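You operate a simulated robot arm through the tools that you are given. There is no shell and no other tool. Be economical: measure what you need, move in short steps, check, and stop when the job is done.

You are at the controls of a simulated robot arm. One attempt, no reset.

## Task
Test the lift's stop button: raise a little, hit stop, try up, then set it back down.
Fine: back on the yellow lock, stop pulled out, key off.

The check looks at the end state, three seconds after you hand in, the way a careful person would. Anything else that was tipped, shoved, dropped, spilled or broken makes it a failure.

## Robot
A 6-joint arm with a two-finger parallel gripper, fixed in place. Base frame: the origin is at the foot of the arm, x ahead of it, y to its left, z up. Units: cm, degrees, N and s.
With the tool pointing down near the work surface it reaches from about 10 to 72 cm from the base axis. Its first joint turns from -166.0 to 166.0 degrees. Payload 3.91 kg.
Tool frame: the origin (TCP) lies between the finger pads and is the grasp point; the fingertips stand 3 cm ahead of it; z points along the fingers, y is the line along which they close. Largest opening 11 cm; finger width 2, thickness 1; the body of the gripper, 4.8 by 11.2 cm, starts 5.5 cm behind the TCP.
Orientation is told as [roll, pitch, yaw] about the base's x, y, z axes, in that order, counted from this pose: with the fingers straight down and closing along the base's y, the tool's x points along the base's -x, its y along +y and its z along -z.

## Interface
- The arm moves only by the tool send_rows. Its argument "commands" is a list of rows, each a list of 3 entries, a list of its own where there are three numbers: the shift along the tool's x, y, z in cm, then the turn, a rotation vector about the tool's x, y, z in degrees, then the opening, from 0 (shut) to 1 (fully open). In form: [[[tx, ty, tz], [ax, ay, az], hand], ...]. A call has 1 to 12 rows; each row shifts and turns the commanded pose from where the row before left it, along the tool's axes as they then stand. Rows are played at 5 a second. More than 5 cm and 8.6 degrees between two rows, or a gripper value outside its range, and nothing of the call is played. A pose out of reach is approached as far as the arm can. The call stops where the force on the tool passes 60 N (or 10 N more than at its start, if that is more) or the arm is blocked; 0.2 s more then pass. The fingers move at their own pace (about 4.5 cm/s each) and stop on an object; they squeeze with about 43 N. The grip force told is the motor's: it shows also when the fingers shut on nothing. Time passes only in rows, and 0.2 s behind the last, so rows that do not move let the fingers close. The reply holds the time, the measured pose of the TCP, the force on the tool along the base axes, the opening and the grip force, in the units named above and with some noise.
- Cameras (640 x 400 px; columns grow to the right, rows downward): "scene" is fixed at [22.03, -65.13, 160.7]; the picture's right is [1.00, -0.07, 0.00], its down [-0.03, -0.41, -0.91] and it looks along [0.06, 0.91, -0.42] (base axes); focal length 366 px, centre (320, 200). "wrist" rides on the gripper at [-3.6, 0, -5.7] in the tool frame; the picture's right is [0.00, -1.00, 0.00], its down [0.97, 0.00, -0.24] and it looks along [0.24, 0.00, 0.97] (tool axes); focal length 218 px, centre (320, 200). There is no depth. A picture from a camera that has moved, and an enlarged one, comes with that camera's place and axes in the base frame and with its lens.
- snapshot(camera): a new picture of that camera. It takes no simulated time.
- raise_lower(by): slides the trunk up (or, below 0, down) by that many cm; the arm rides with it, the base frame stays. It gives what a move gives, with no picture.
- enlarge(camera, box): a new picture of the part [left, top, right, bottom] of that camera's present view, enlarged. It takes no simulated time.
- job_done(): hands the job in; it is judged then, once.

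Work in short steps. Places have to be worked out from the pictures, the camera data and where the tool is seen: move nearer, look again, correct. Check each grasp and each placing, and mend what went wrong. You have 120 turns and 76 pictures in all, those below and enlarged ones among them. Open the gripper and draw the arm clear of the work before you hand the job in, unless the task says otherwise; then end with one line.

The tools are called after ">>>" as a command line: name --argument value ..., lists and objects as JSON in quotes. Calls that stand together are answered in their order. send_rows: Moves the arm, as the interface text tells. Its arguments: {"type":"object","properties":{"commands":{"type":"array"}},"required":["commands"]} The other tools are called the same way: raise_lower (by) slides the trunk up or down; snapshot (camera) takes a picture; enlarge (camera, box) takes an enlarged picture of a part of a camera's view; job_done () hands the job in.

At the start:

```text
clock: 0.0
eef_pos: [36.42, 16.06, 128.73]
tool_rot: [0.0, 0.1, 0.0]
contact_force: [-0.6, 0.2, -0.5]
finger_gap: 10.99
finger_force: 0.0
trunk travel left (down, up): [-52.5, 6.5]
```

scene: 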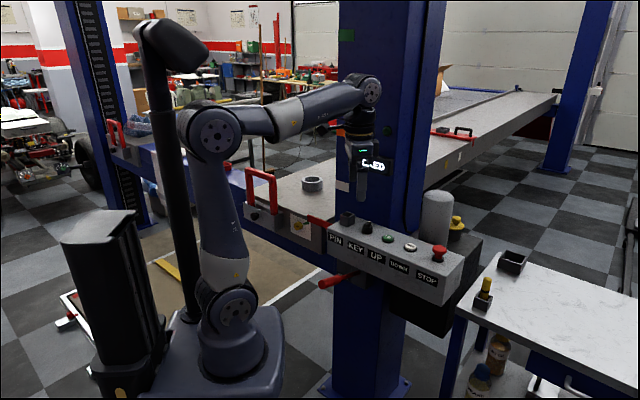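
wrist: 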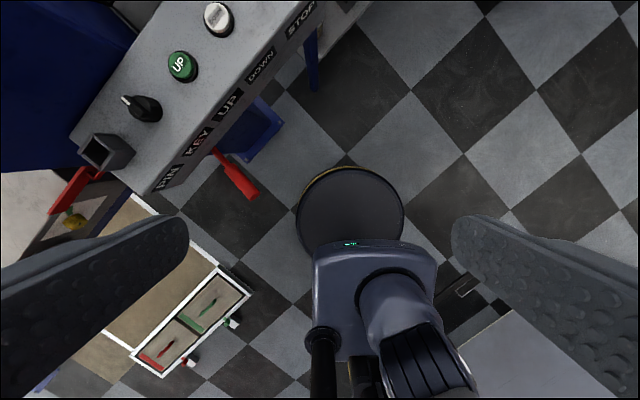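

I start by looking closely at the control panel and the surroundings.

>>> enlarge --camera "scene" --box '[230, 150, 550, 350]'

>>> enlarge --camera "scene" --box '[320, 190, 480, 290]'

>>> enlarge --camera "wrist" --box '[40, 0, 360, 200]'

```text
2.00 times, centred on (390, 250) of scene
camera zoom: at [22.03, -65.13, 160.7], right [1.0, -0.07, 0.0], down [-0.03, -0.41, -0.91], along [0.06, 0.91, -0.42], focal length 733 px, centre (180, 100)
```

zoom: 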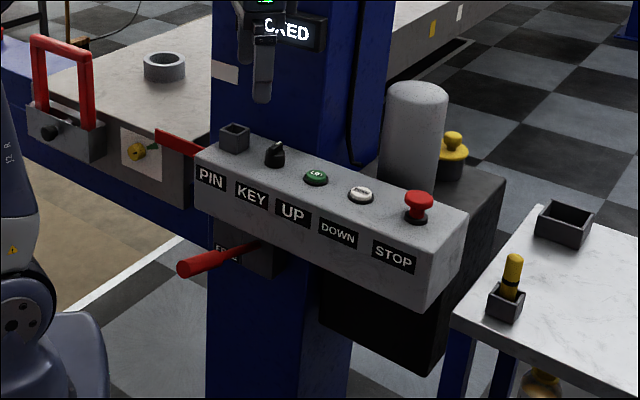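

```text
4.00 times, centred on (400, 240) of scene
camera zoom: at [22.03, -65.13, 160.7], right [1.0, -0.07, 0.0], down [-0.03, -0.41, -0.91], along [0.06, 0.91, -0.42], focal length 1466 px, centre (0, 40)
```

zoom: 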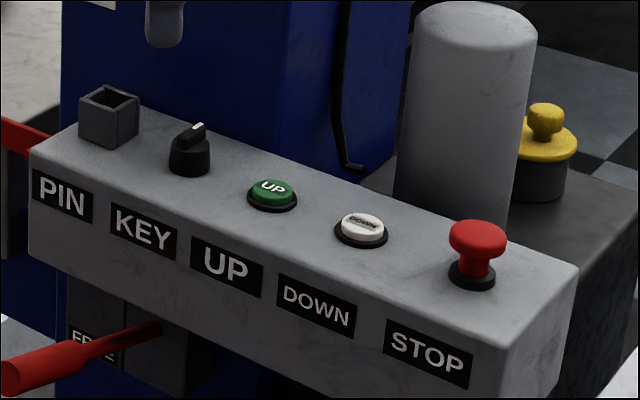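

```text
2.00 times, centred on (200, 100) of wrist
camera zoom: at [40.07, 15.96, 134.47], right [0.0, -1.0, 0.0], down [-0.97, 0.0, 0.24], along [-0.24, 0.0, -0.97], focal length 436 px, centre (560, 400)
```

zoom: 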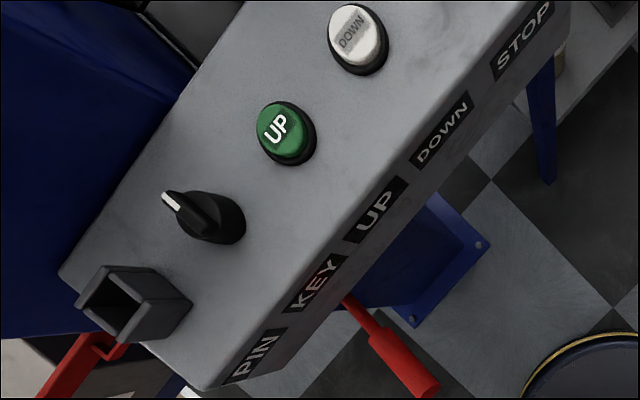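

The panel has a PIN socket, a key switch, UP, DOWN and STOP; there is also a red lever. I look at the display, the lever label, the lift and the side table.

>>> enlarge --camera "scene" --box '[320, 110, 432, 180]'

>>> enlarge --camera "scene" --box '[230, 160, 358, 240]'

>>> enlarge --camera "scene" --box '[310, 240, 390, 290]'

>>> enlarge --camera "scene" --box '[440, 210, 568, 290]'

>>> enlarge --camera "scene" --box '[400, 80, 560, 180]'

```text
5.71 times, centred on (376, 145) of scene
camera zoom: at [22.03, -65.13, 160.7], right [1.0, -0.07, 0.0], down [-0.03, -0.41, -0.91], along [0.06, 0.91, -0.42], focal length 2094 px, centre (0, 514)
```

zoom: 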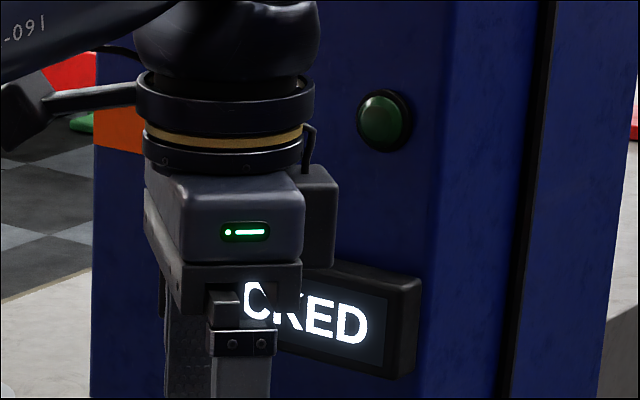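

```text
5.00 times, centred on (294, 200) of scene
camera zoom: at [22.03, -65.13, 160.7], right [1.0, -0.07, 0.0], down [-0.03, -0.41, -0.91], along [0.06, 0.91, -0.42], focal length 1832 px, centre (450, 200)
```

zoom: 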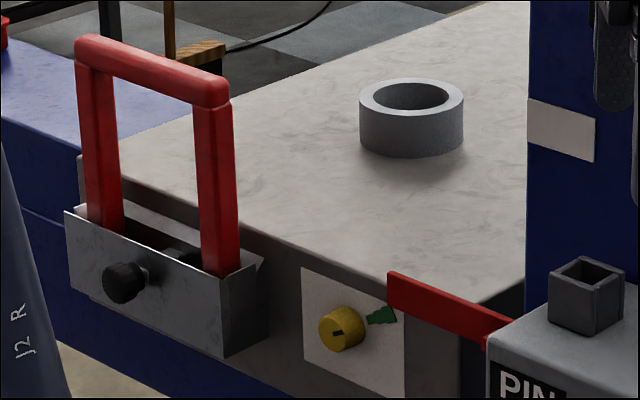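

```text
8.00 times, centred on (350, 265) of scene
camera zoom: at [22.03, -65.13, 160.7], right [1.0, -0.07, 0.0], down [-0.03, -0.41, -0.91], along [0.06, 0.91, -0.42], focal length 2931 px, centre (80, -320)
```

zoom: 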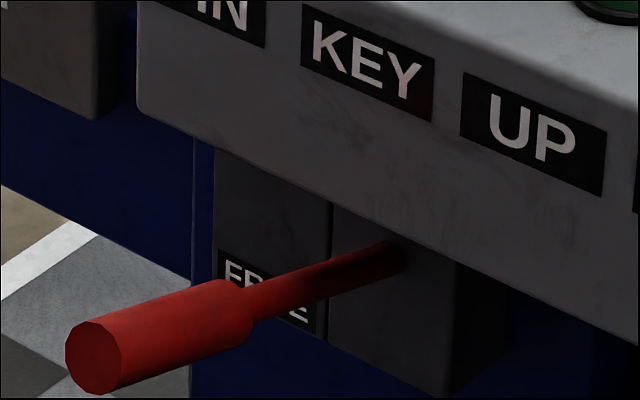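

```text
5.00 times, centred on (504, 250) of scene
camera zoom: at [22.03, -65.13, 160.7], right [1.0, -0.07, 0.0], down [-0.03, -0.41, -0.91], along [0.06, 0.91, -0.42], focal length 1832 px, centre (-600, -50)
```

zoom: 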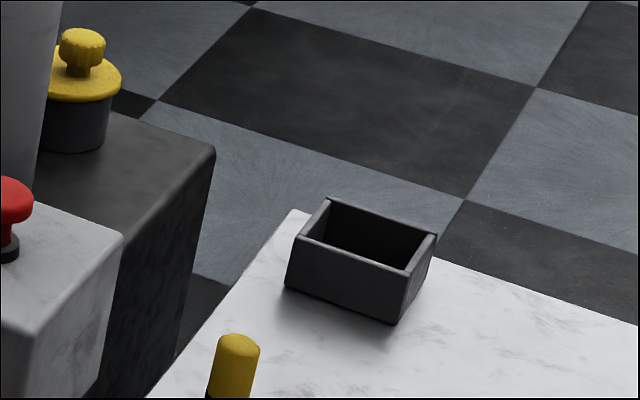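

```text
4.00 times, centred on (480, 130) of scene
camera zoom: at [22.03, -65.13, 160.7], right [1.0, -0.07, 0.0], down [-0.03, -0.41, -0.91], along [0.06, 0.91, -0.42], focal length 1466 px, centre (-320, 480)
```

zoom: 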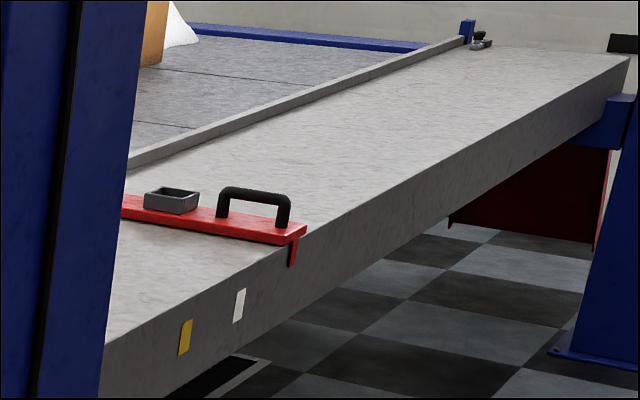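

The display reads "...CKED" but my gripper hides part of it and the column marks. I estimate UP ≈ (50,34,102), DOWN ≈ (55.5,28.4), STOP ≈ (61.5,21), KEY ≈ (45,40). I'll move the arm to the right (−y) and in, to clear the scene view.

>>> send_rows --commands '[[[4, -4, 0], [0, 0, 0], 0.5], [[4, -4, 0], [0, 0, 0], 0.0], [[3, -4, 0], [0, 0, 0], 0.0], [[0, -4, 0], [0, 0, 0], 0.0]]'

>>> snapshot --camera "scene"

```text
refused: row 1 steps farther than a row can; nothing moved
```

```text
65 pictures are left
```

scene: 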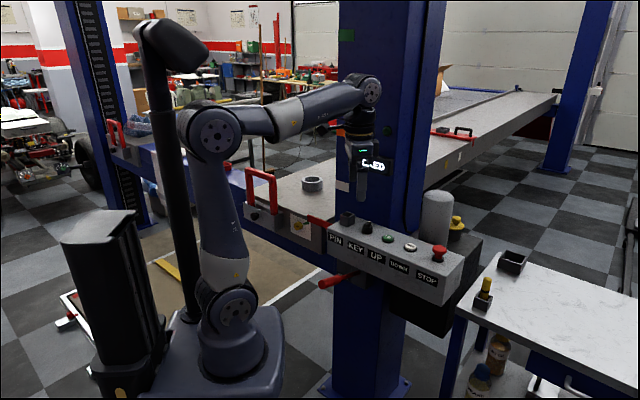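

The norm was over 5 cm; I use smaller steps.

>>> send_rows --commands '[[[3, -3.5, 0], [0, 0, 0], 0.5], [[3, -3.5, 0], [0, 0, 0], 0.0], [[3, -3.5, 0], [0, 0, 0], 0.0], [[0, -4.5, 0], [0, 0, 0], 0.0], [[0, -4.5, 0], [0, 0, 0], 0.0]]'

>>> snapshot --camera "scene"

```text
clock: 1.2
eef_pos: [27.19, -3.48, 128.54]
tool_rot: [-0.1, -0.1, 0.0]
contact_force: [0.4, 0.1, 0.2]
finger_gap: 0.43
finger_force: 0.0
trunk travel left (down, up): [-52.5, 6.5]
```

```text
64 pictures are left
```

scene: 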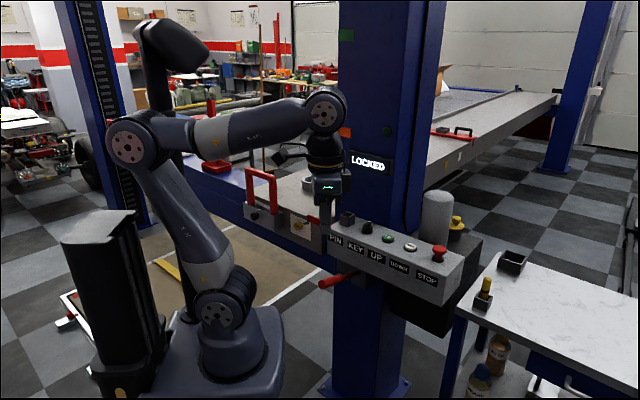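

LOCKED shows. I want a forward wrist view of the column, lever and pointer, so I yaw the tool toward the column and tilt it up.

>>> send_rows --commands '[[[0, 0, 0], [0, 0, -8], 0], [[0, 0, 0], [0, 0, -8], 0], [[0, 0, 0], [0, 0, -8], 0], [[0, 0, 0], [0, 0, -8], 0], [[0, 0, 0], [0, 0, -8], 0], [[0, 0, 0], [0, 0, -8], 0], [[0, 0, 0], [0, -8, 0], 0], [[0, 0, 0], [0, -8, 0], 0], [[0, 0, 0], [0, -8, 0], 0], [[0, 0, 0], [0, -8, 0], 0], [[0, 0, 0], [0, -8, 0], 0]]'

>>> snapshot --camera "wrist"

>>> snapshot --camera "scene"

```text
clock: 3.5
eef_pos: [27.81, 1.13, 128.67]
tool_rot: [0.7, -35.3, 60.2]
contact_force: [0.3, 0.7, -0.6]
finger_gap: 0.02
finger_force: 37.5
trunk travel left (down, up): [-52.5, 6.5]
stopped in row 11: the arm was blocked; the commanded pose is now the measured one
```

```text
63 pictures are left
camera wrist: at [27.84, 0.73, 135.41], right [0.87, -0.49, -0.01], down [-0.46, -0.81, -0.36], along [0.17, 0.32, -0.93], focal length 218 px, centre (320, 200)
```

wrist: 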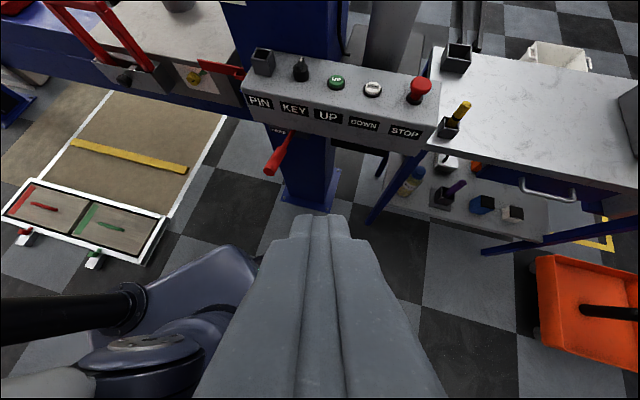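

```text
62 pictures are left
```

scene: 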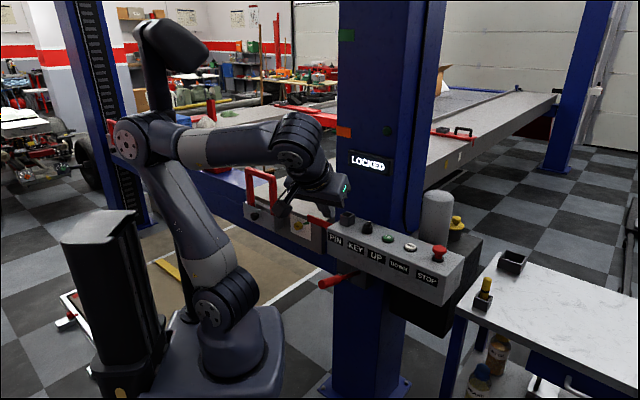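

Good view. I enlarge the panel, the lever, and the lift's front edge.

>>> enlarge --camera "wrist" --box '[230, 30, 470, 180]'

>>> enlarge --camera "wrist" --box '[60, 0, 300, 150]'

>>> enlarge --camera "scene" --box '[328, 0, 456, 80]'

>>> enlarge --camera "scene" --box '[300, 100, 428, 260]'

```text
2.67 times, centred on (350, 105) of wrist
camera zoom: at [27.84, 0.73, 135.41], right [0.87, -0.49, -0.01], down [-0.46, -0.81, -0.36], along [0.17, 0.32, -0.93], focal length 582 px, centre (240, 453)
```

zoom: 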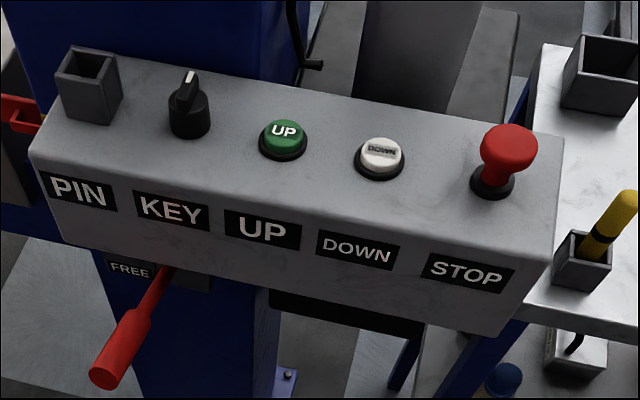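

```text
2.67 times, centred on (180, 75) of wrist
camera zoom: at [27.84, 0.73, 135.41], right [0.87, -0.49, -0.01], down [-0.46, -0.81, -0.36], along [0.17, 0.32, -0.93], focal length 582 px, centre (693, 533)
```

zoom: 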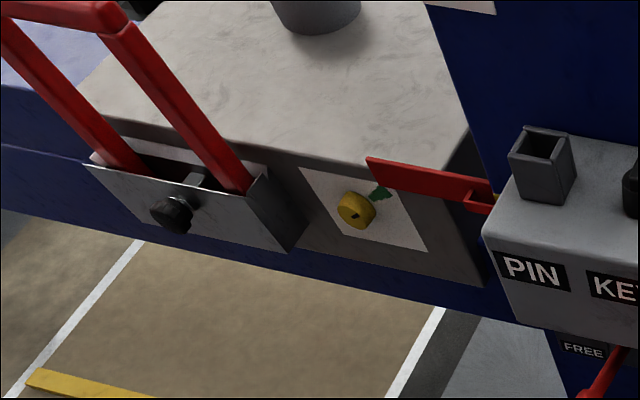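

```text
5.00 times, centred on (392, 40) of scene
camera zoom: at [22.03, -65.13, 160.7], right [1.0, -0.07, 0.0], down [-0.03, -0.41, -0.91], along [0.06, 0.91, -0.42], focal length 1832 px, centre (-40, 1000)
```

zoom: 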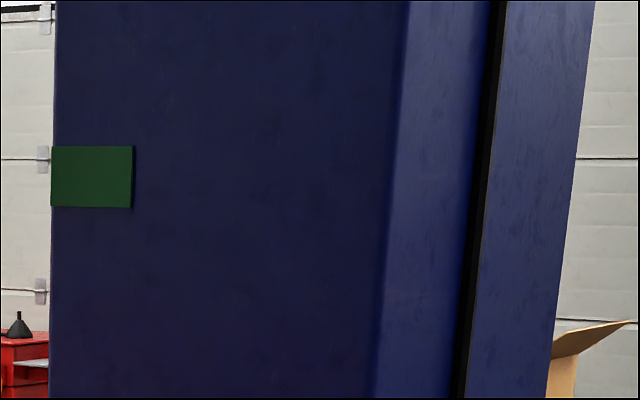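

```text
2.50 times, centred on (364, 180) of scene
camera zoom: at [22.03, -65.13, 160.7], right [1.0, -0.07, 0.0], down [-0.03, -0.41, -0.91], along [0.06, 0.91, -0.42], focal length 916 px, centre (210, 250)
```

zoom: 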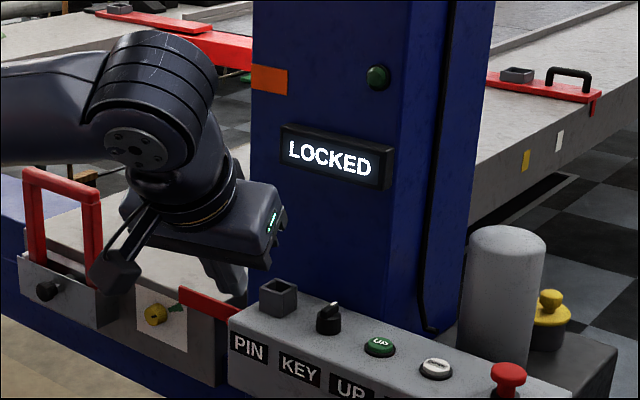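

All four controls are in a line along roughly (0.71,−0.71), so yaw 45° aligns the tool with the panel. I untilt, set yaw 45 and approach, then look down.

>>> send_rows --commands '[[[0, 0, 0], [0, 8, 0], 0], [[0, 0, 0], [0, 8, 0], 0], [[0, 0, 0], [0, 8, 0], 0], [[0, 0, 0], [0, 8, 0], 0], [[0, 0, 0], [0, 3.3, 0], 0], [[0, 0, 0], [0, 0, 7.6], 0], [[0, 0, 0], [0, 0, 7.6], 0], [[-4.3, 1, 0], [0, 0, 0], 0], [[-4.3, 1, 0], [0, 0, 0], 0], [[-4.3, 1, 0], [0, 0, 0], 0], [[-4.3, 1, 0], [0, 0, 0], 0]]'

>>> snapshot --camera "wrist"

```text
clock: 5.9
eef_pos: [37.15, 15.94, 128.78]
tool_rot: [0.7, 0.1, 45.3]
contact_force: [0.1, -0.4, 0.3]
finger_gap: 0.0
finger_force: 38.0
trunk travel left (down, up): [-52.5, 6.5]
```

```text
57 pictures are left
camera wrist: at [39.82, 18.45, 134.44], right [0.71, -0.7, -0.01], down [-0.68, -0.69, 0.24], along [-0.18, -0.17, -0.97], focal length 218 px, centre (320, 200)
```

wrist: 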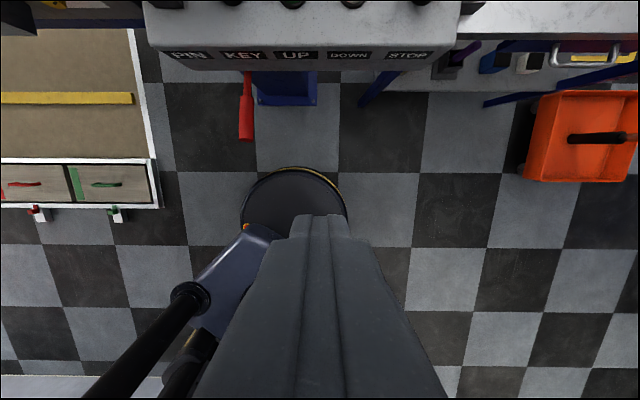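

The tool is square to the panel. I advance another 17 cm at the same height for a top-down look.

>>> send_rows --commands '[[[-4.25, 0, 0], [0, 0, 0], 0], [[-4.25, 0, 0], [0, 0, 0], 0], [[-4.25, 0, 0], [0, 0, 0], 0], [[-4.25, 0, 0], [0, 0, 0], 0], [[0, 0, 0], [-0.7, 0, 0], 0]]'

>>> snapshot --camera "wrist"

>>> snapshot --camera "scene"

```text
clock: 7.1
eef_pos: [49.05, 28.16, 128.66]
tool_rot: [1.3, 0.2, 45.3]
contact_force: [0.4, 0.0, -0.3]
finger_gap: 0.0
finger_force: 37.8
trunk travel left (down, up): [-52.5, 6.5]
```

```text
56 pictures are left
camera wrist: at [51.75, 30.62, 134.22], right [0.71, -0.7, -0.02], down [-0.68, -0.69, 0.24], along [-0.19, -0.16, -0.97], focal length 218 px, centre (320, 200)
```

wrist: 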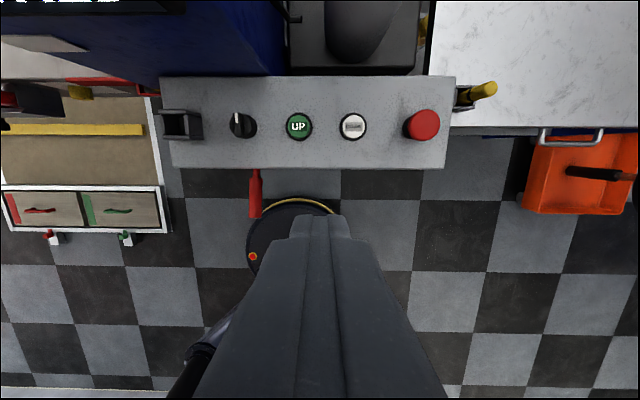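

```text
55 pictures are left
```

scene: 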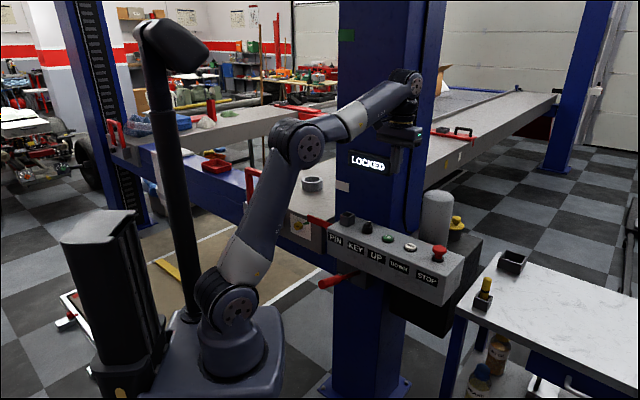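

Controls clear from above. I enlarge to see the key's marks and pose.

>>> enlarge --camera "wrist" --box '[200, 90, 320, 165]'

>>> enlarge --camera "scene" --box '[330, 200, 394, 240]'

```text
5.33 times, centred on (260, 128) of wrist
camera zoom: at [51.75, 30.62, 134.22], right [0.71, -0.7, -0.02], down [-0.68, -0.69, 0.24], along [-0.19, -0.16, -0.97], focal length 1164 px, centre (640, 587)
```

zoom: 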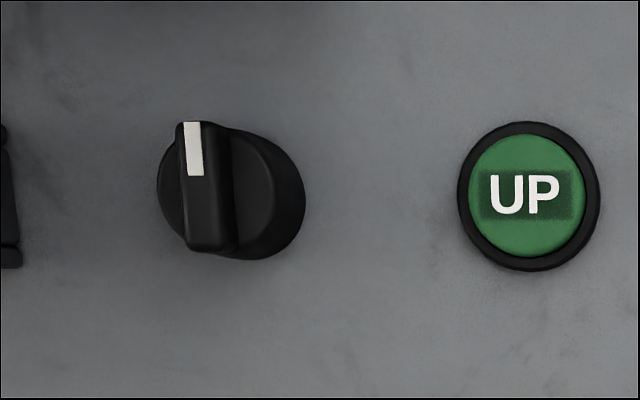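

```text
10.00 times, centred on (362, 220) of scene
camera zoom: at [22.03, -65.13, 160.7], right [1.0, -0.07, 0.0], down [-0.03, -0.41, -0.91], along [0.06, 0.91, -0.42], focal length 3664 px, centre (-100, 0)
```

zoom: 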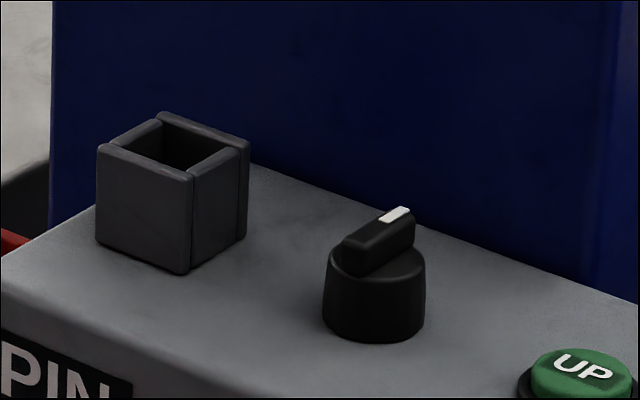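

The key blade lies across the panel at ≈(45.2,40.6), top z≈103.3, with the display overhanging behind (bottom z≈119), so I'll approach with a 12° lean back. Moving above the key and down to z≈112.

>>> send_rows --commands '[[[0, 4, 0], [1.3, 0, 0], 0.28], [[0, 4, 0], [0, 0, 0], 0.28], [[0, 3.5, 0], [0, 0, 0], 0.28], [[-3, 0, 0], [0, 0, 0], 0.28], [[-3.07, 0, 0], [0, 0, 0], 0.28], [[0, 0, 0], [0, -6, 0], 0.28], [[0, 0, 0], [0, -6, 0], 0.28], [[0.86, 0, 4.06], [0, 0, 0], 0.28], [[0.86, 0, 4.06], [0, 0, 0], 0.28], [[0.86, 0, 4.06], [0, 0, 0], 0.28]]'

>>> snapshot --camera "wrist"

>>> snapshot --camera "scene"

```text
clock: 9.3
eef_pos: [44.37, 39.77, 115.2]
tool_rot: [0.0, -11.9, 45.3]
contact_force: [-0.9, -0.1, 0.6]
finger_gap: 3.08
finger_force: 0.1
out of reach, approached as far as the arm can: row 5
trunk travel left (down, up): [-52.5, 6.5]
```

```text
52 pictures are left
camera wrist: at [46.2, 41.23, 121.52], right [0.71, -0.7, 0.0], down [-0.7, -0.71, 0.04], along [-0.03, -0.03, -1.0], focal length 218 px, centre (320, 200)
```

wrist: 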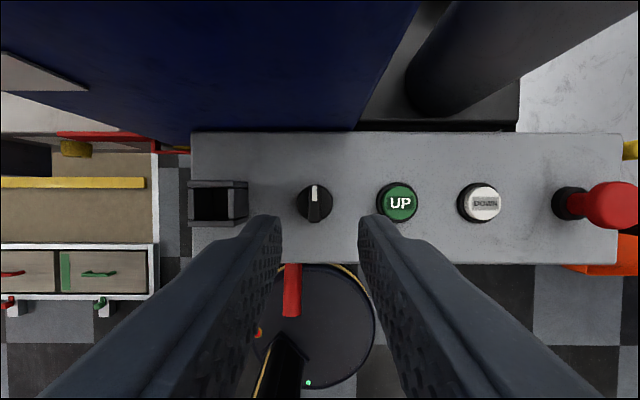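

```text
51 pictures are left
```

scene: 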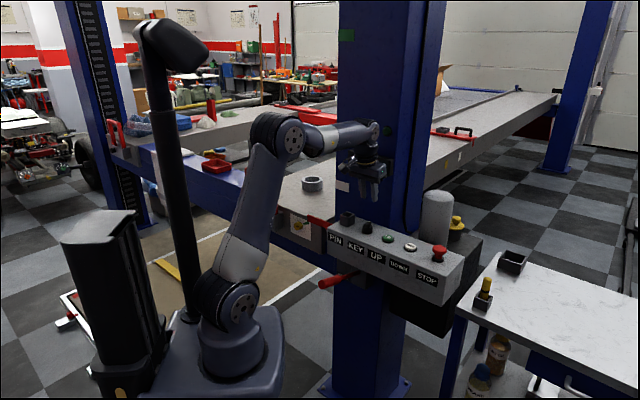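

Key at ≈(45.3,41.0), UP ≈(50.35,35.8). I descend to just above the blade.

>>> send_rows --commands '[[[0.3, 0.1, 3.07], [0, 0, 0], 0.28], [[0.3, 0.1, 3.07], [0, 0, 0], 0.28], [[0.3, 0, 2.5], [0, 0, 0], 0.28]]'

>>> snapshot --camera "wrist"

>>> enlarge --camera "scene" --box '[320, 120, 448, 260]'

```text
clock: 10.1
eef_pos: [45.09, 40.41, 106.51]
tool_rot: [-0.1, -11.9, 45.3]
contact_force: [-0.5, 0.5, -0.2]
finger_gap: 3.08
finger_force: 0.0
trunk travel left (down, up): [-52.5, 6.5]
```

```text
50 pictures are left
camera wrist: at [46.74, 42.1, 112.76], right [0.71, -0.7, 0.0], down [-0.7, -0.71, 0.04], along [-0.02, -0.03, -1.0], focal length 218 px, centre (320, 200)
```

wrist: 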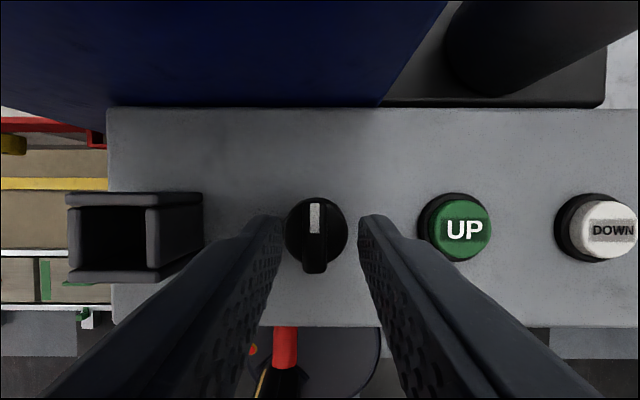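

```text
2.86 times, centred on (384, 190) of scene
camera zoom: at [22.03, -65.13, 160.7], right [1.0, -0.07, 0.0], down [-0.03, -0.41, -0.91], along [0.06, 0.91, -0.42], focal length 1047 px, centre (137, 229)
```

zoom: 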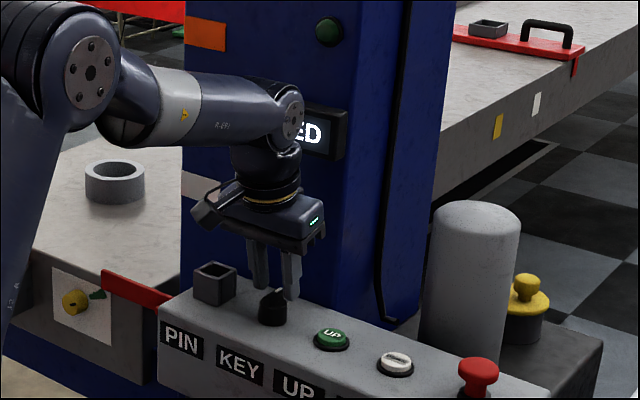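

Aligned with the blade. I lower 1.5 cm and close.

>>> send_rows --commands '[[[0.16, 0, 0.73], [0, 0, 0], 0.28], [[0.16, 0, 0.73], [0, 0, 0], 0.28], [[0, 0, 0], [0, 0, 0], 0.28], [[0, 0, 0], [0, 0, 0], 0], [[0, 0, 0], [0, 0, 0], 0], [[0, 0, 0], [0, 0, 0], 0]]'

>>> snapshot --camera "wrist"

```text
clock: 11.5
eef_pos: [44.79, 40.57, 105.57]
tool_rot: [-0.1, -12.4, 45.3]
contact_force: [-3.8, 2.5, 47.8]
finger_gap: 1.09
finger_force: 44.7
trunk travel left (down, up): [-52.5, 6.5]
```

```text
48 pictures are left
camera wrist: at [46.45, 42.12, 111.83], right [0.71, -0.7, 0.0], down [-0.7, -0.71, 0.02], along [-0.02, -0.02, -1.0], focal length 218 px, centre (320, 200)
```

wrist: 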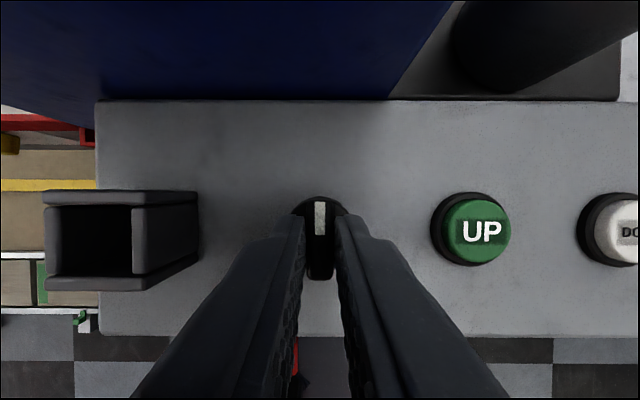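

The blade is gripped (1.09 cm), but tips press on the knob body. I relieve 0.5 cm and turn clockwise a first 24°.

>>> send_rows --commands '[[[-0.11, 0, -0.5], [0, 0, 0], 0], [[0, 0, 0], [0, 0, 8], 0], [[0, 0, 0], [0, 0, 8], 0], [[0, 0, 0], [0, 0, 8], 0], [[0, 0, 0], [0, 0, 0], 0]]'

>>> snapshot --camera "wrist"

```text
clock: 12.7
eef_pos: [44.84, 40.51, 105.68]
tool_rot: [5.0, -10.9, 20.8]
contact_force: [-2.5, -0.1, 31.9]
finger_gap: 1.16
finger_force: 45.2
trunk travel left (down, up): [-52.5, 6.5]
```

```text
47 pictures are left
camera wrist: at [47.35, 40.91, 111.8], right [0.37, -0.93, -0.08], down [-0.93, -0.37, 0.05], along [-0.08, 0.06, -1.0], focal length 218 px, centre (320, 200)
```

wrist: 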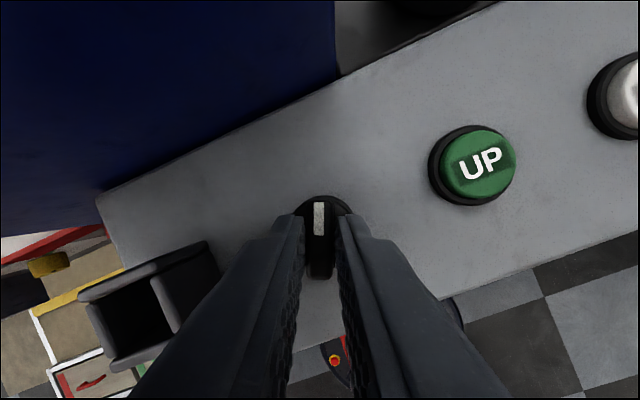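

The key turns with me. I continue clockwise toward 90°.

>>> send_rows --commands '[[[0, 0, -0.2], [0, 0, 8], 0], [[0, 0, 0], [0, 0, 8], 0], [[0, 0, 0], [0, 0, 8], 0], [[0, 0, 0], [0, 0, 8], 0], [[0, 0, 0], [0, 0, 8], 0], [[0, 0, 0], [0, 0, 8], 0], [[0, 0, 0], [0, 0, 8], 0], [[0, 0, 0], [0, 0, 8], 0], [[0, 0, 0], [0, 0, 2], 0], [[0, 0, 0], [0, 0, 0], 0]]'

>>> snapshot --camera "wrist"

>>> enlarge --camera "scene" --box '[320, 120, 448, 260]'

```text
clock: 14.9
eef_pos: [44.72, 40.47, 105.65]
tool_rot: [12.0, 0.0, -44.7]
contact_force: [7.3, -5.6, 25.7]
finger_gap: 2.39
finger_force: 45.0
trunk travel left (down, up): [-52.5, 6.5]
```

```text
46 pictures are left
camera wrist: at [46.62, 37.04, 111.22], right [-0.69, -0.69, -0.21], down [-0.72, 0.65, 0.23], along [-0.03, 0.31, -0.95], focal length 218 px, centre (320, 200)
```

wrist: 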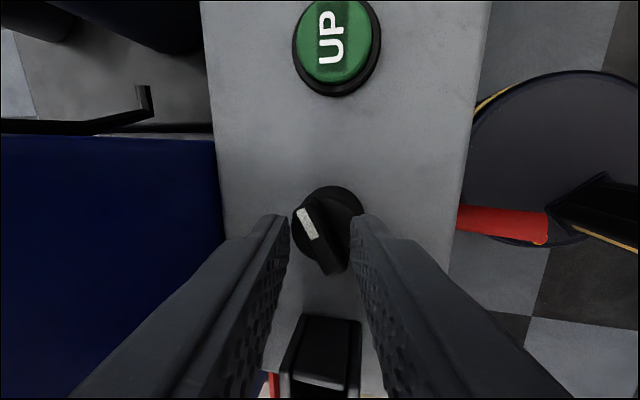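

```text
2.86 times, centred on (384, 190) of scene
camera zoom: at [22.03, -65.13, 160.7], right [1.0, -0.07, 0.0], down [-0.03, -0.41, -0.91], along [0.06, 0.91, -0.42], focal length 1047 px, centre (137, 229)
```

zoom: 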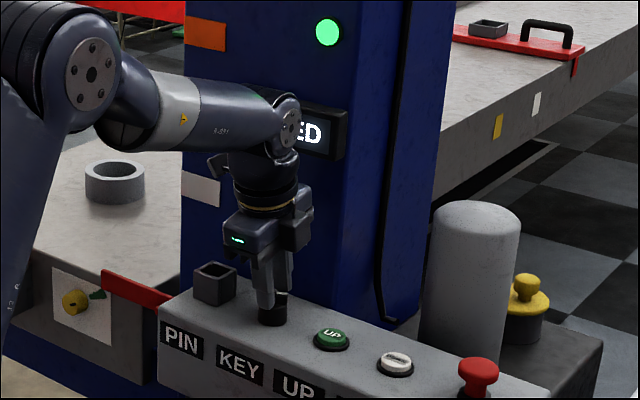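

The green lamp is lit: key is ON (stop at ~60°). I open, back out along the tool axis, and turn back to yaw 45.

>>> send_rows --commands '[[[0, 0, 0], [0, 0, 0], 0.4], [[0, 0, 0], [0, 0, 0], 0.4], [[0, 0, -2.5], [0, 0, 0], 0.4], [[0, 0, -4], [0, 0, 0], 0.4], [[0, 0, -2], [0, 0, -8], 0.4], [[0, 0, 0], [0, 0, -8], 0.2], [[0, 0, 0], [0, 0, -8], 0], [[0, 0, 0], [0, 0, -8], 0], [[0, 0, 0], [0, 0, -8], 0], [[0, 0, 0], [0, 0, -8], 0], [[0, 0, 0], [0, 0, -8], 0], [[0, 0, 0], [0, 0, -8], 0]]'

>>> send_rows --commands '[[[0, 0, 0], [0, 0, -8], 0], [[0, 0, 0], [0, 0, -8], 0], [[0, 0, 0], [0, 0, -8], 0], [[0, 0, 0], [0, 0, -2], 0]]'

>>> snapshot --camera "wrist"

```text
clock: 17.5
eef_pos: [43.8, 39.35, 113.78]
tool_rot: [5.1, -10.5, 19.0]
contact_force: [0.3, -0.5, -0.5]
finger_gap: 0.01
finger_force: 37.6
trunk travel left (down, up): [-52.5, 6.5]
```

```text
clock: 18.5
eef_pos: [43.78, 39.22, 113.86]
tool_rot: [0.0, -11.8, 45.5]
contact_force: [0.3, 0.9, 0.4]
finger_gap: 0.0
finger_force: 37.6
trunk travel left (down, up): [-52.5, 6.5]
```

```text
44 pictures are left
camera wrist: at [45.44, 40.88, 120.12], right [0.71, -0.7, 0.0], down [-0.7, -0.71, 0.04], along [-0.02, -0.03, -1.0], focal length 218 px, centre (320, 200)
```

wrist: 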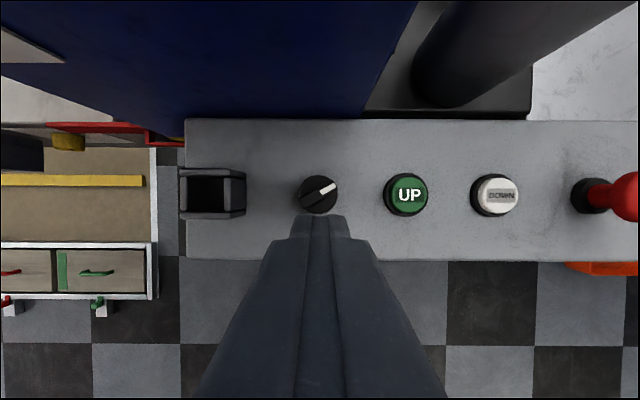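

Key is at ~60°. Now I position the closed fingers over UP (≈(50.5,35.5)), tip ~2 cm above it.

>>> send_rows --commands '[[[-0.76, -3.7, 0.16], [0, 0, 0], 0], [[-0.76, -3.65, 0.16], [0, 0, 0], 0], [[0.73, 0, 3.4], [0, 0, 0], 0], [[0.73, 0, 3.4], [0, 0, 0], 0], [[0, 0, 0], [0, 0, 0], 0]]'

>>> snapshot --camera "wrist"

>>> snapshot --camera "scene"

```text
clock: 19.7
eef_pos: [49.88, 35.25, 106.74]
tool_rot: [0.1, -12.0, 45.2]
contact_force: [-0.2, -0.9, 0.1]
finger_gap: 0.0
finger_force: 37.5
trunk travel left (down, up): [-52.5, 6.5]
```

```text
43 pictures are left
camera wrist: at [51.59, 36.83, 113.01], right [0.71, -0.7, 0.0], down [-0.7, -0.71, 0.04], along [-0.02, -0.03, -1.0], focal length 218 px, centre (320, 200)
```

wrist: 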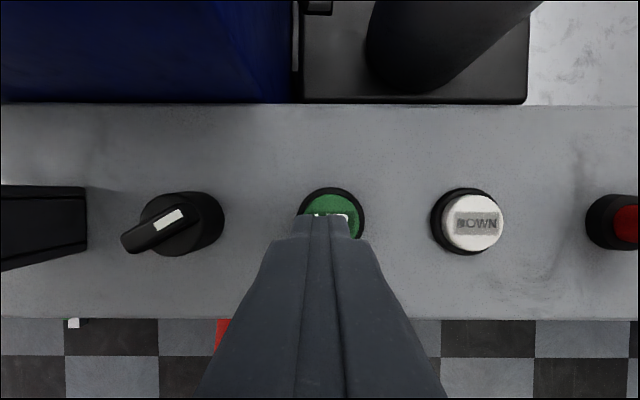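

```text
42 pictures are left
```

scene: 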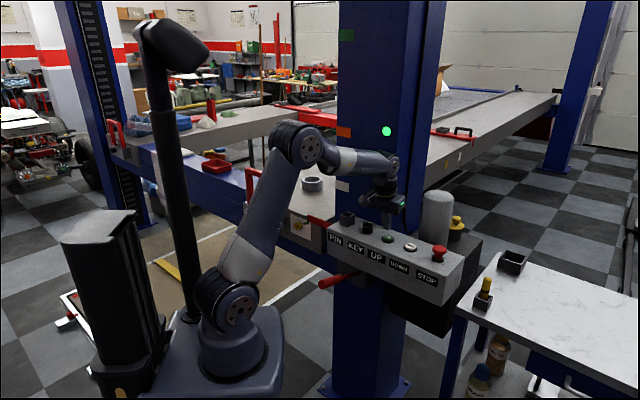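

Tip is ~0.7 cm left and 0.5 cm short of UP's centre. I correct, then go down in small steps to find contact.

>>> send_rows --commands '[[[-0.49, -0.6, 0.1], [0, 0, 0], 0], [[0.08, 0, 0.39], [0, 0, 0], 0], [[0.08, 0, 0.39], [0, 0, 0], 0], [[0.08, 0, 0.39], [0, 0, 0], 0], [[0, 0, 0], [0, 0, 0], 0]]'

>>> snapshot --camera "scene"

```text
clock: 20.9
eef_pos: [50.82, 35.14, 105.7]
tool_rot: [-0.1, -11.8, 45.3]
contact_force: [-0.3, 0.0, 0.1]
finger_gap: 0.0
finger_force: 36.9
trunk travel left (down, up): [-52.5, 6.5]
```

```text
41 pictures are left
```

scene: 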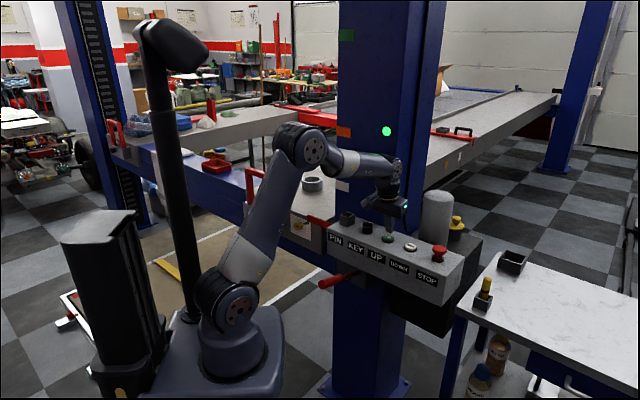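

No contact yet at tip z≈102.8. I continue down in 0.25 cm steps.

>>> send_rows --commands '[[[0.05, 0, 0.245], [0, 0, 0], 0], [[0.05, 0, 0.245], [0, 0, 0], 0], [[0.05, 0, 0.245], [0, 0, 0], 0], [[0.05, 0, 0.245], [0, 0, 0], 0]]'

>>> enlarge --camera "scene" --box '[290, 110, 450, 270]'

```text
clock: 21.9
eef_pos: [50.75, 35.12, 104.71]
tool_rot: [0.0, -11.8, 45.3]
contact_force: [0.1, -0.2, 0.4]
finger_gap: 0.0
finger_force: 37.5
trunk travel left (down, up): [-52.5, 6.5]
```

```text
2.50 times, centred on (370, 190) of scene
camera zoom: at [22.03, -65.13, 160.7], right [1.0, -0.07, 0.0], down [-0.03, -0.41, -0.91], along [0.06, 0.91, -0.42], focal length 916 px, centre (195, 225)
```

zoom: 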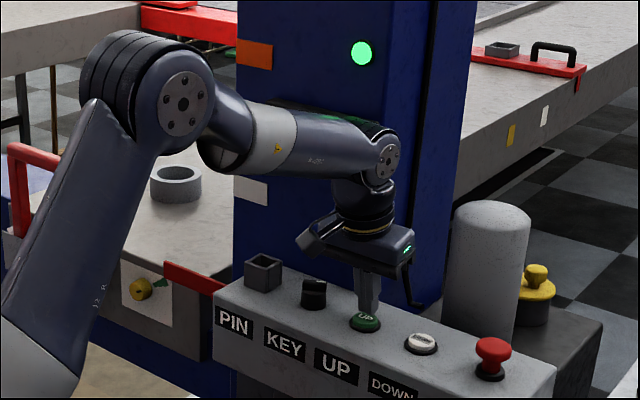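

Nearly touching (tip z≈101.8). I continue down, slowly.

>>> send_rows --commands '[[[0.04, 0, 0.2], [0, 0, 0], 0], [[0.04, 0, 0.2], [0, 0, 0], 0], [[0.04, 0, 0.2], [0, 0, 0], 0]]'

>>> enlarge --camera "scene" --box '[290, 110, 450, 270]'

```text
clock: 22.7
eef_pos: [50.69, 35.23, 104.22]
tool_rot: [0.0, -11.9, 45.3]
contact_force: [1.2, -0.3, 1.5]
finger_gap: 0.01
finger_force: 38.0
trunk travel left (down, up): [-52.5, 6.5]
```

```text
2.50 times, centred on (370, 190) of scene
camera zoom: at [22.03, -65.13, 160.7], right [1.0, -0.07, 0.0], down [-0.03, -0.41, -0.91], along [0.06, 0.91, -0.42], focal length 916 px, centre (195, 225)
```

zoom: 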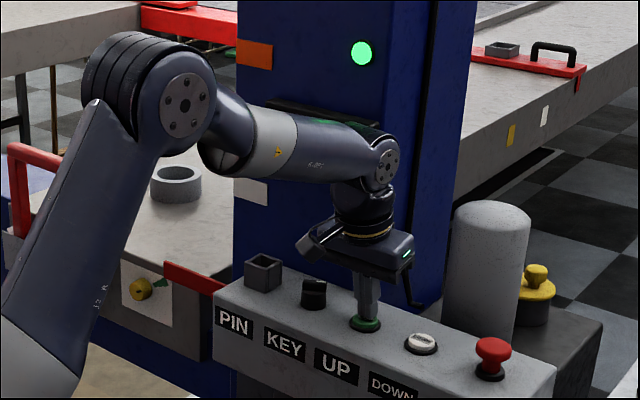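

Light contact (1.5 N) at TCP z≈104.2. I press a further 0.4 cm briefly, then lift off and compare the platform.

>>> send_rows --commands '[[[0.04, 0, 0.2], [0, 0, 0], 0], [[0.04, 0, 0.2], [0, 0, 0], 0], [[0, 0, 0], [0, 0, 0], 0]]'

>>> enlarge --camera "scene" --box '[290, 110, 450, 270]'

```text
clock: 23.5
eef_pos: [50.72, 35.18, 103.75]
tool_rot: [0.0, -11.9, 45.3]
contact_force: [0.2, 2.2, 5.2]
finger_gap: 0.0
finger_force: 37.2
trunk travel left (down, up): [-52.5, 6.5]
```

```text
2.50 times, centred on (370, 190) of scene
camera zoom: at [22.03, -65.13, 160.7], right [1.0, -0.07, 0.0], down [-0.03, -0.41, -0.91], along [0.06, 0.91, -0.42], focal length 916 px, centre (195, 225)
```

zoom: 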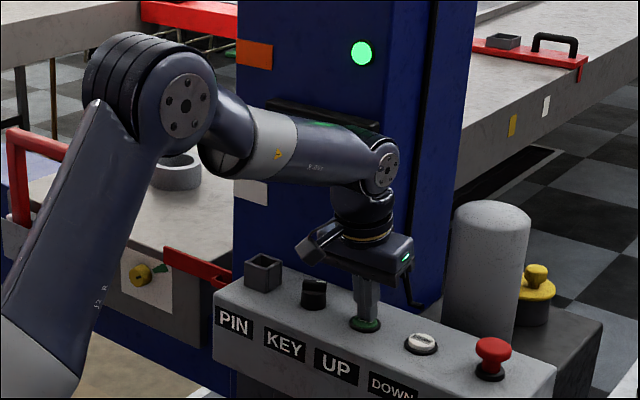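

The lift is rising (pointer up ~2 cm). I lift off UP now.

>>> send_rows --commands '[[[-0.4, 0, -2], [0, 0, 0], 0]]'

>>> enlarge --camera "scene" --box '[290, 110, 450, 270]'

```text
clock: 23.9
eef_pos: [50.79, 35.2, 105.74]
tool_rot: [-0.1, -11.8, 45.3]
contact_force: [0.3, 0.1, 0.1]
finger_gap: 0.02
finger_force: 37.7
trunk travel left (down, up): [-52.5, 6.5]
```

```text
2.50 times, centred on (370, 190) of scene
camera zoom: at [22.03, -65.13, 160.7], right [1.0, -0.07, 0.0], down [-0.03, -0.41, -0.91], along [0.06, 0.91, -0.42], focal length 916 px, centre (195, 225)
```

zoom: 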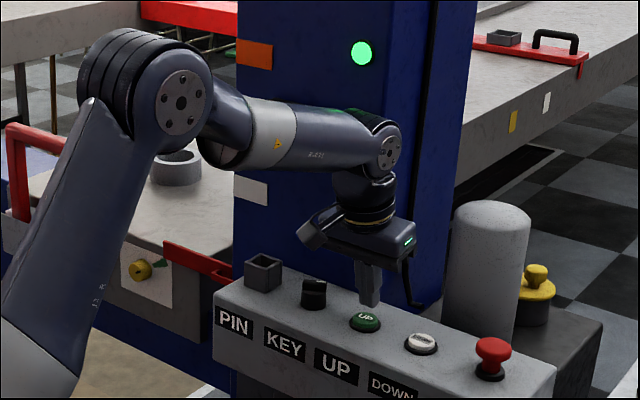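

It stopped after ~3 cm raise, still below the white lock mark. Now I lift and traverse to STOP (est. ≈(62,23.5)).

>>> send_rows --commands '[[[-0.75, 0, -3.5], [0, 0, 0], 0], [[-0.75, 0, -3.5], [0, 0, 0], 0], [[0, -4, 0], [0, 0, 0], 0], [[0, -4, 0], [0, 0, 0], 0], [[0, -4, 0], [0, 0, 0], 0], [[0, -4, 0], [0, 0, 0], 0], [[0, 0, 0], [0, 0, 0], 0]]'

>>> snapshot --camera "wrist"

>>> enlarge --camera "scene" --box '[290, 110, 450, 270]'

```text
clock: 25.5
eef_pos: [62.0, 24.16, 113.17]
tool_rot: [0.0, -11.8, 45.3]
contact_force: [0.4, 0.4, -0.6]
finger_gap: 0.0
finger_force: 37.6
trunk travel left (down, up): [-52.5, 6.5]
```

```text
36 pictures are left
camera wrist: at [63.71, 25.76, 119.36], right [0.71, -0.7, 0.0], down [-0.7, -0.71, 0.04], along [-0.03, -0.03, -1.0], focal length 218 px, centre (320, 200)
```

wrist: 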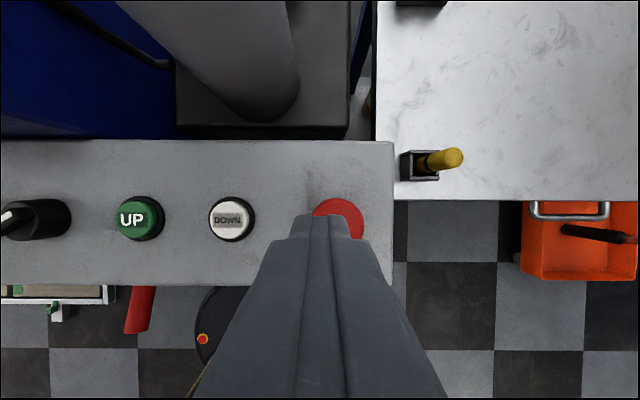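

```text
2.50 times, centred on (370, 190) of scene
camera zoom: at [22.03, -65.13, 160.7], right [1.0, -0.07, 0.0], down [-0.03, -0.41, -0.91], along [0.06, 0.91, -0.42], focal length 916 px, centre (195, 225)
```

zoom: 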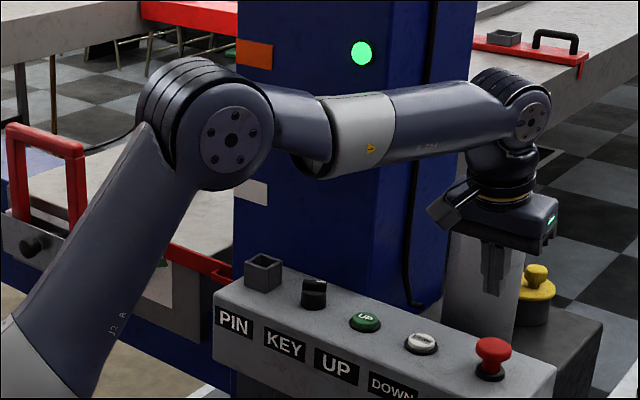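

Lift holds still. STOP head at ≈(63.1,23.4); I shift over it and come down to ~1.5 cm above.

>>> send_rows --commands '[[[0.29, -1.3, -0.06], [0, 0, 0], 0], [[0.47, 0, 2.2], [0, 0, 0], 0], [[0.47, 0, 2.2], [0, 0, 0], 0], [[0.1, 0, 0.49], [0, 0, 0], 0], [[0, 0, 0], [0, 0, 0], 0]]'

>>> enlarge --camera "scene" --box '[400, 200, 480, 280]'

>>> snapshot --camera "wrist"

```text
clock: 26.7
eef_pos: [62.69, 22.84, 107.8]
tool_rot: [0.0, -11.8, 45.3]
contact_force: [-0.1, -0.4, -0.4]
finger_gap: 0.02
finger_force: 37.8
trunk travel left (down, up): [-52.5, 6.5]
```

```text
5.00 times, centred on (440, 240) of scene
camera zoom: at [22.03, -65.13, 160.7], right [1.0, -0.07, 0.0], down [-0.03, -0.41, -0.91], along [0.06, 0.91, -0.42], focal length 1832 px, centre (-280, 0)
```

zoom: 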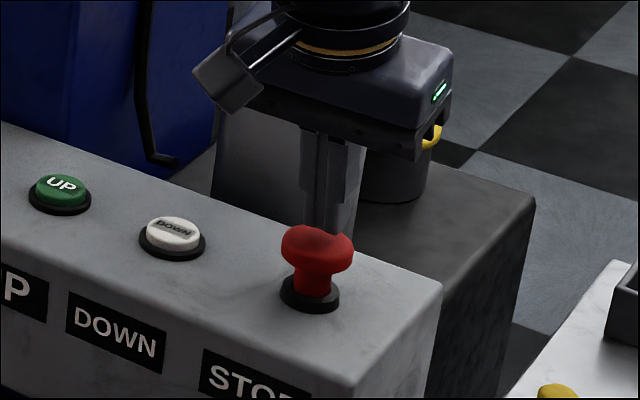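

```text
33 pictures are left
camera wrist: at [64.43, 24.48, 114.1], right [0.71, -0.7, 0.0], down [-0.7, -0.71, 0.04], along [-0.03, -0.03, -1.0], focal length 218 px, centre (320, 200)
```

wrist: 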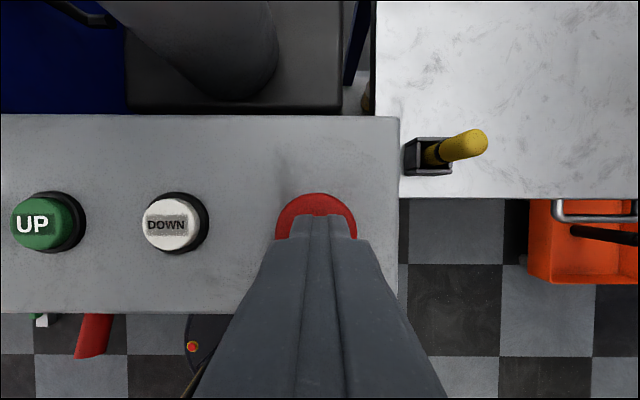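

Centred on STOP. I press down in small steps.

>>> send_rows --commands '[[[0.06, 0, 0.3], [0, 0, 0], 0], [[0.06, 0, 0.3], [0, 0, 0], 0], [[0.06, 0, 0.3], [0, 0, 0], 0], [[0.06, 0, 0.3], [0, 0, 0], 0], [[0.06, 0, 0.3], [0, 0, 0], 0], [[0, 0, 0], [0, 0, 0], 0]]'

>>> enlarge --camera "scene" --box '[340, 110, 480, 280]'

```text
clock: 28.1
eef_pos: [62.85, 22.76, 106.39]
tool_rot: [0.0, -11.8, 45.3]
contact_force: [-0.8, 0.3, 2.0]
finger_gap: 0.03
finger_force: 37.8
trunk travel left (down, up): [-52.5, 6.5]
```

```text
2.35 times, centred on (410, 195) of scene
camera zoom: at [22.03, -65.13, 160.7], right [1.0, -0.07, 0.0], down [-0.03, -0.41, -0.91], along [0.06, 0.91, -0.42], focal length 862 px, centre (108, 212)
```

zoom: 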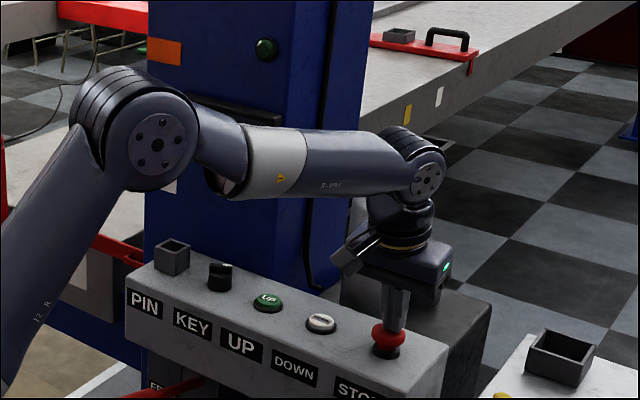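

The lamp went dark: stop acted. I press a little more to latch, then lift off and check it stays.

>>> send_rows --commands '[[[0.06, 0, 0.3], [0, 0, 0], 0], [[0, 0, 0], [0, 0, 0], 0], [[-0.4, 0, -2], [0, 0, 0], 0], [[-0.8, 0, -4], [0, 0, 0], 0]]'

>>> enlarge --camera "scene" --box '[340, 110, 480, 280]'

```text
clock: 29.1
eef_pos: [62.72, 22.85, 112.33]
tool_rot: [0.0, -11.7, 45.3]
contact_force: [-0.4, 0.1, -0.8]
finger_gap: 0.0
finger_force: 37.4
trunk travel left (down, up): [-52.5, 6.5]
```

```text
2.35 times, centred on (410, 195) of scene
camera zoom: at [22.03, -65.13, 160.7], right [1.0, -0.07, 0.0], down [-0.03, -0.41, -0.91], along [0.06, 0.91, -0.42], focal length 862 px, centre (108, 212)
```

zoom: 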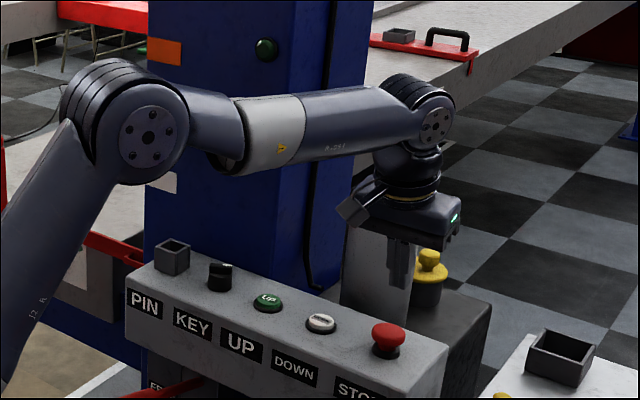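

STOP is latched down, lamp off. Now test UP: traverse back to the known UP press point and descend to just above.

>>> send_rows --commands '[[[-0.22, 4.3, 0.05], [0, 0, 0], 0], [[0, 4.3, 0], [0, 0, 0], 0], [[0, 4.3, 0], [0, 0, 0], 0], [[0, 4.3, 0], [0, 0, 0], 0], [[0.77, 0, 3.6], [0, 0, 0], 0], [[0.77, 0, 3.6], [0, 0, 0], 0], [[0, 0, 0], [0, 0, 0], 0]]'

```text
clock: 30.7
eef_pos: [50.65, 35.09, 105.02]
tool_rot: [0.1, -11.9, 45.3]
contact_force: [-0.5, -0.4, -0.7]
finger_gap: 0.0
finger_force: 37.2
trunk travel left (down, up): [-52.5, 6.5]
```

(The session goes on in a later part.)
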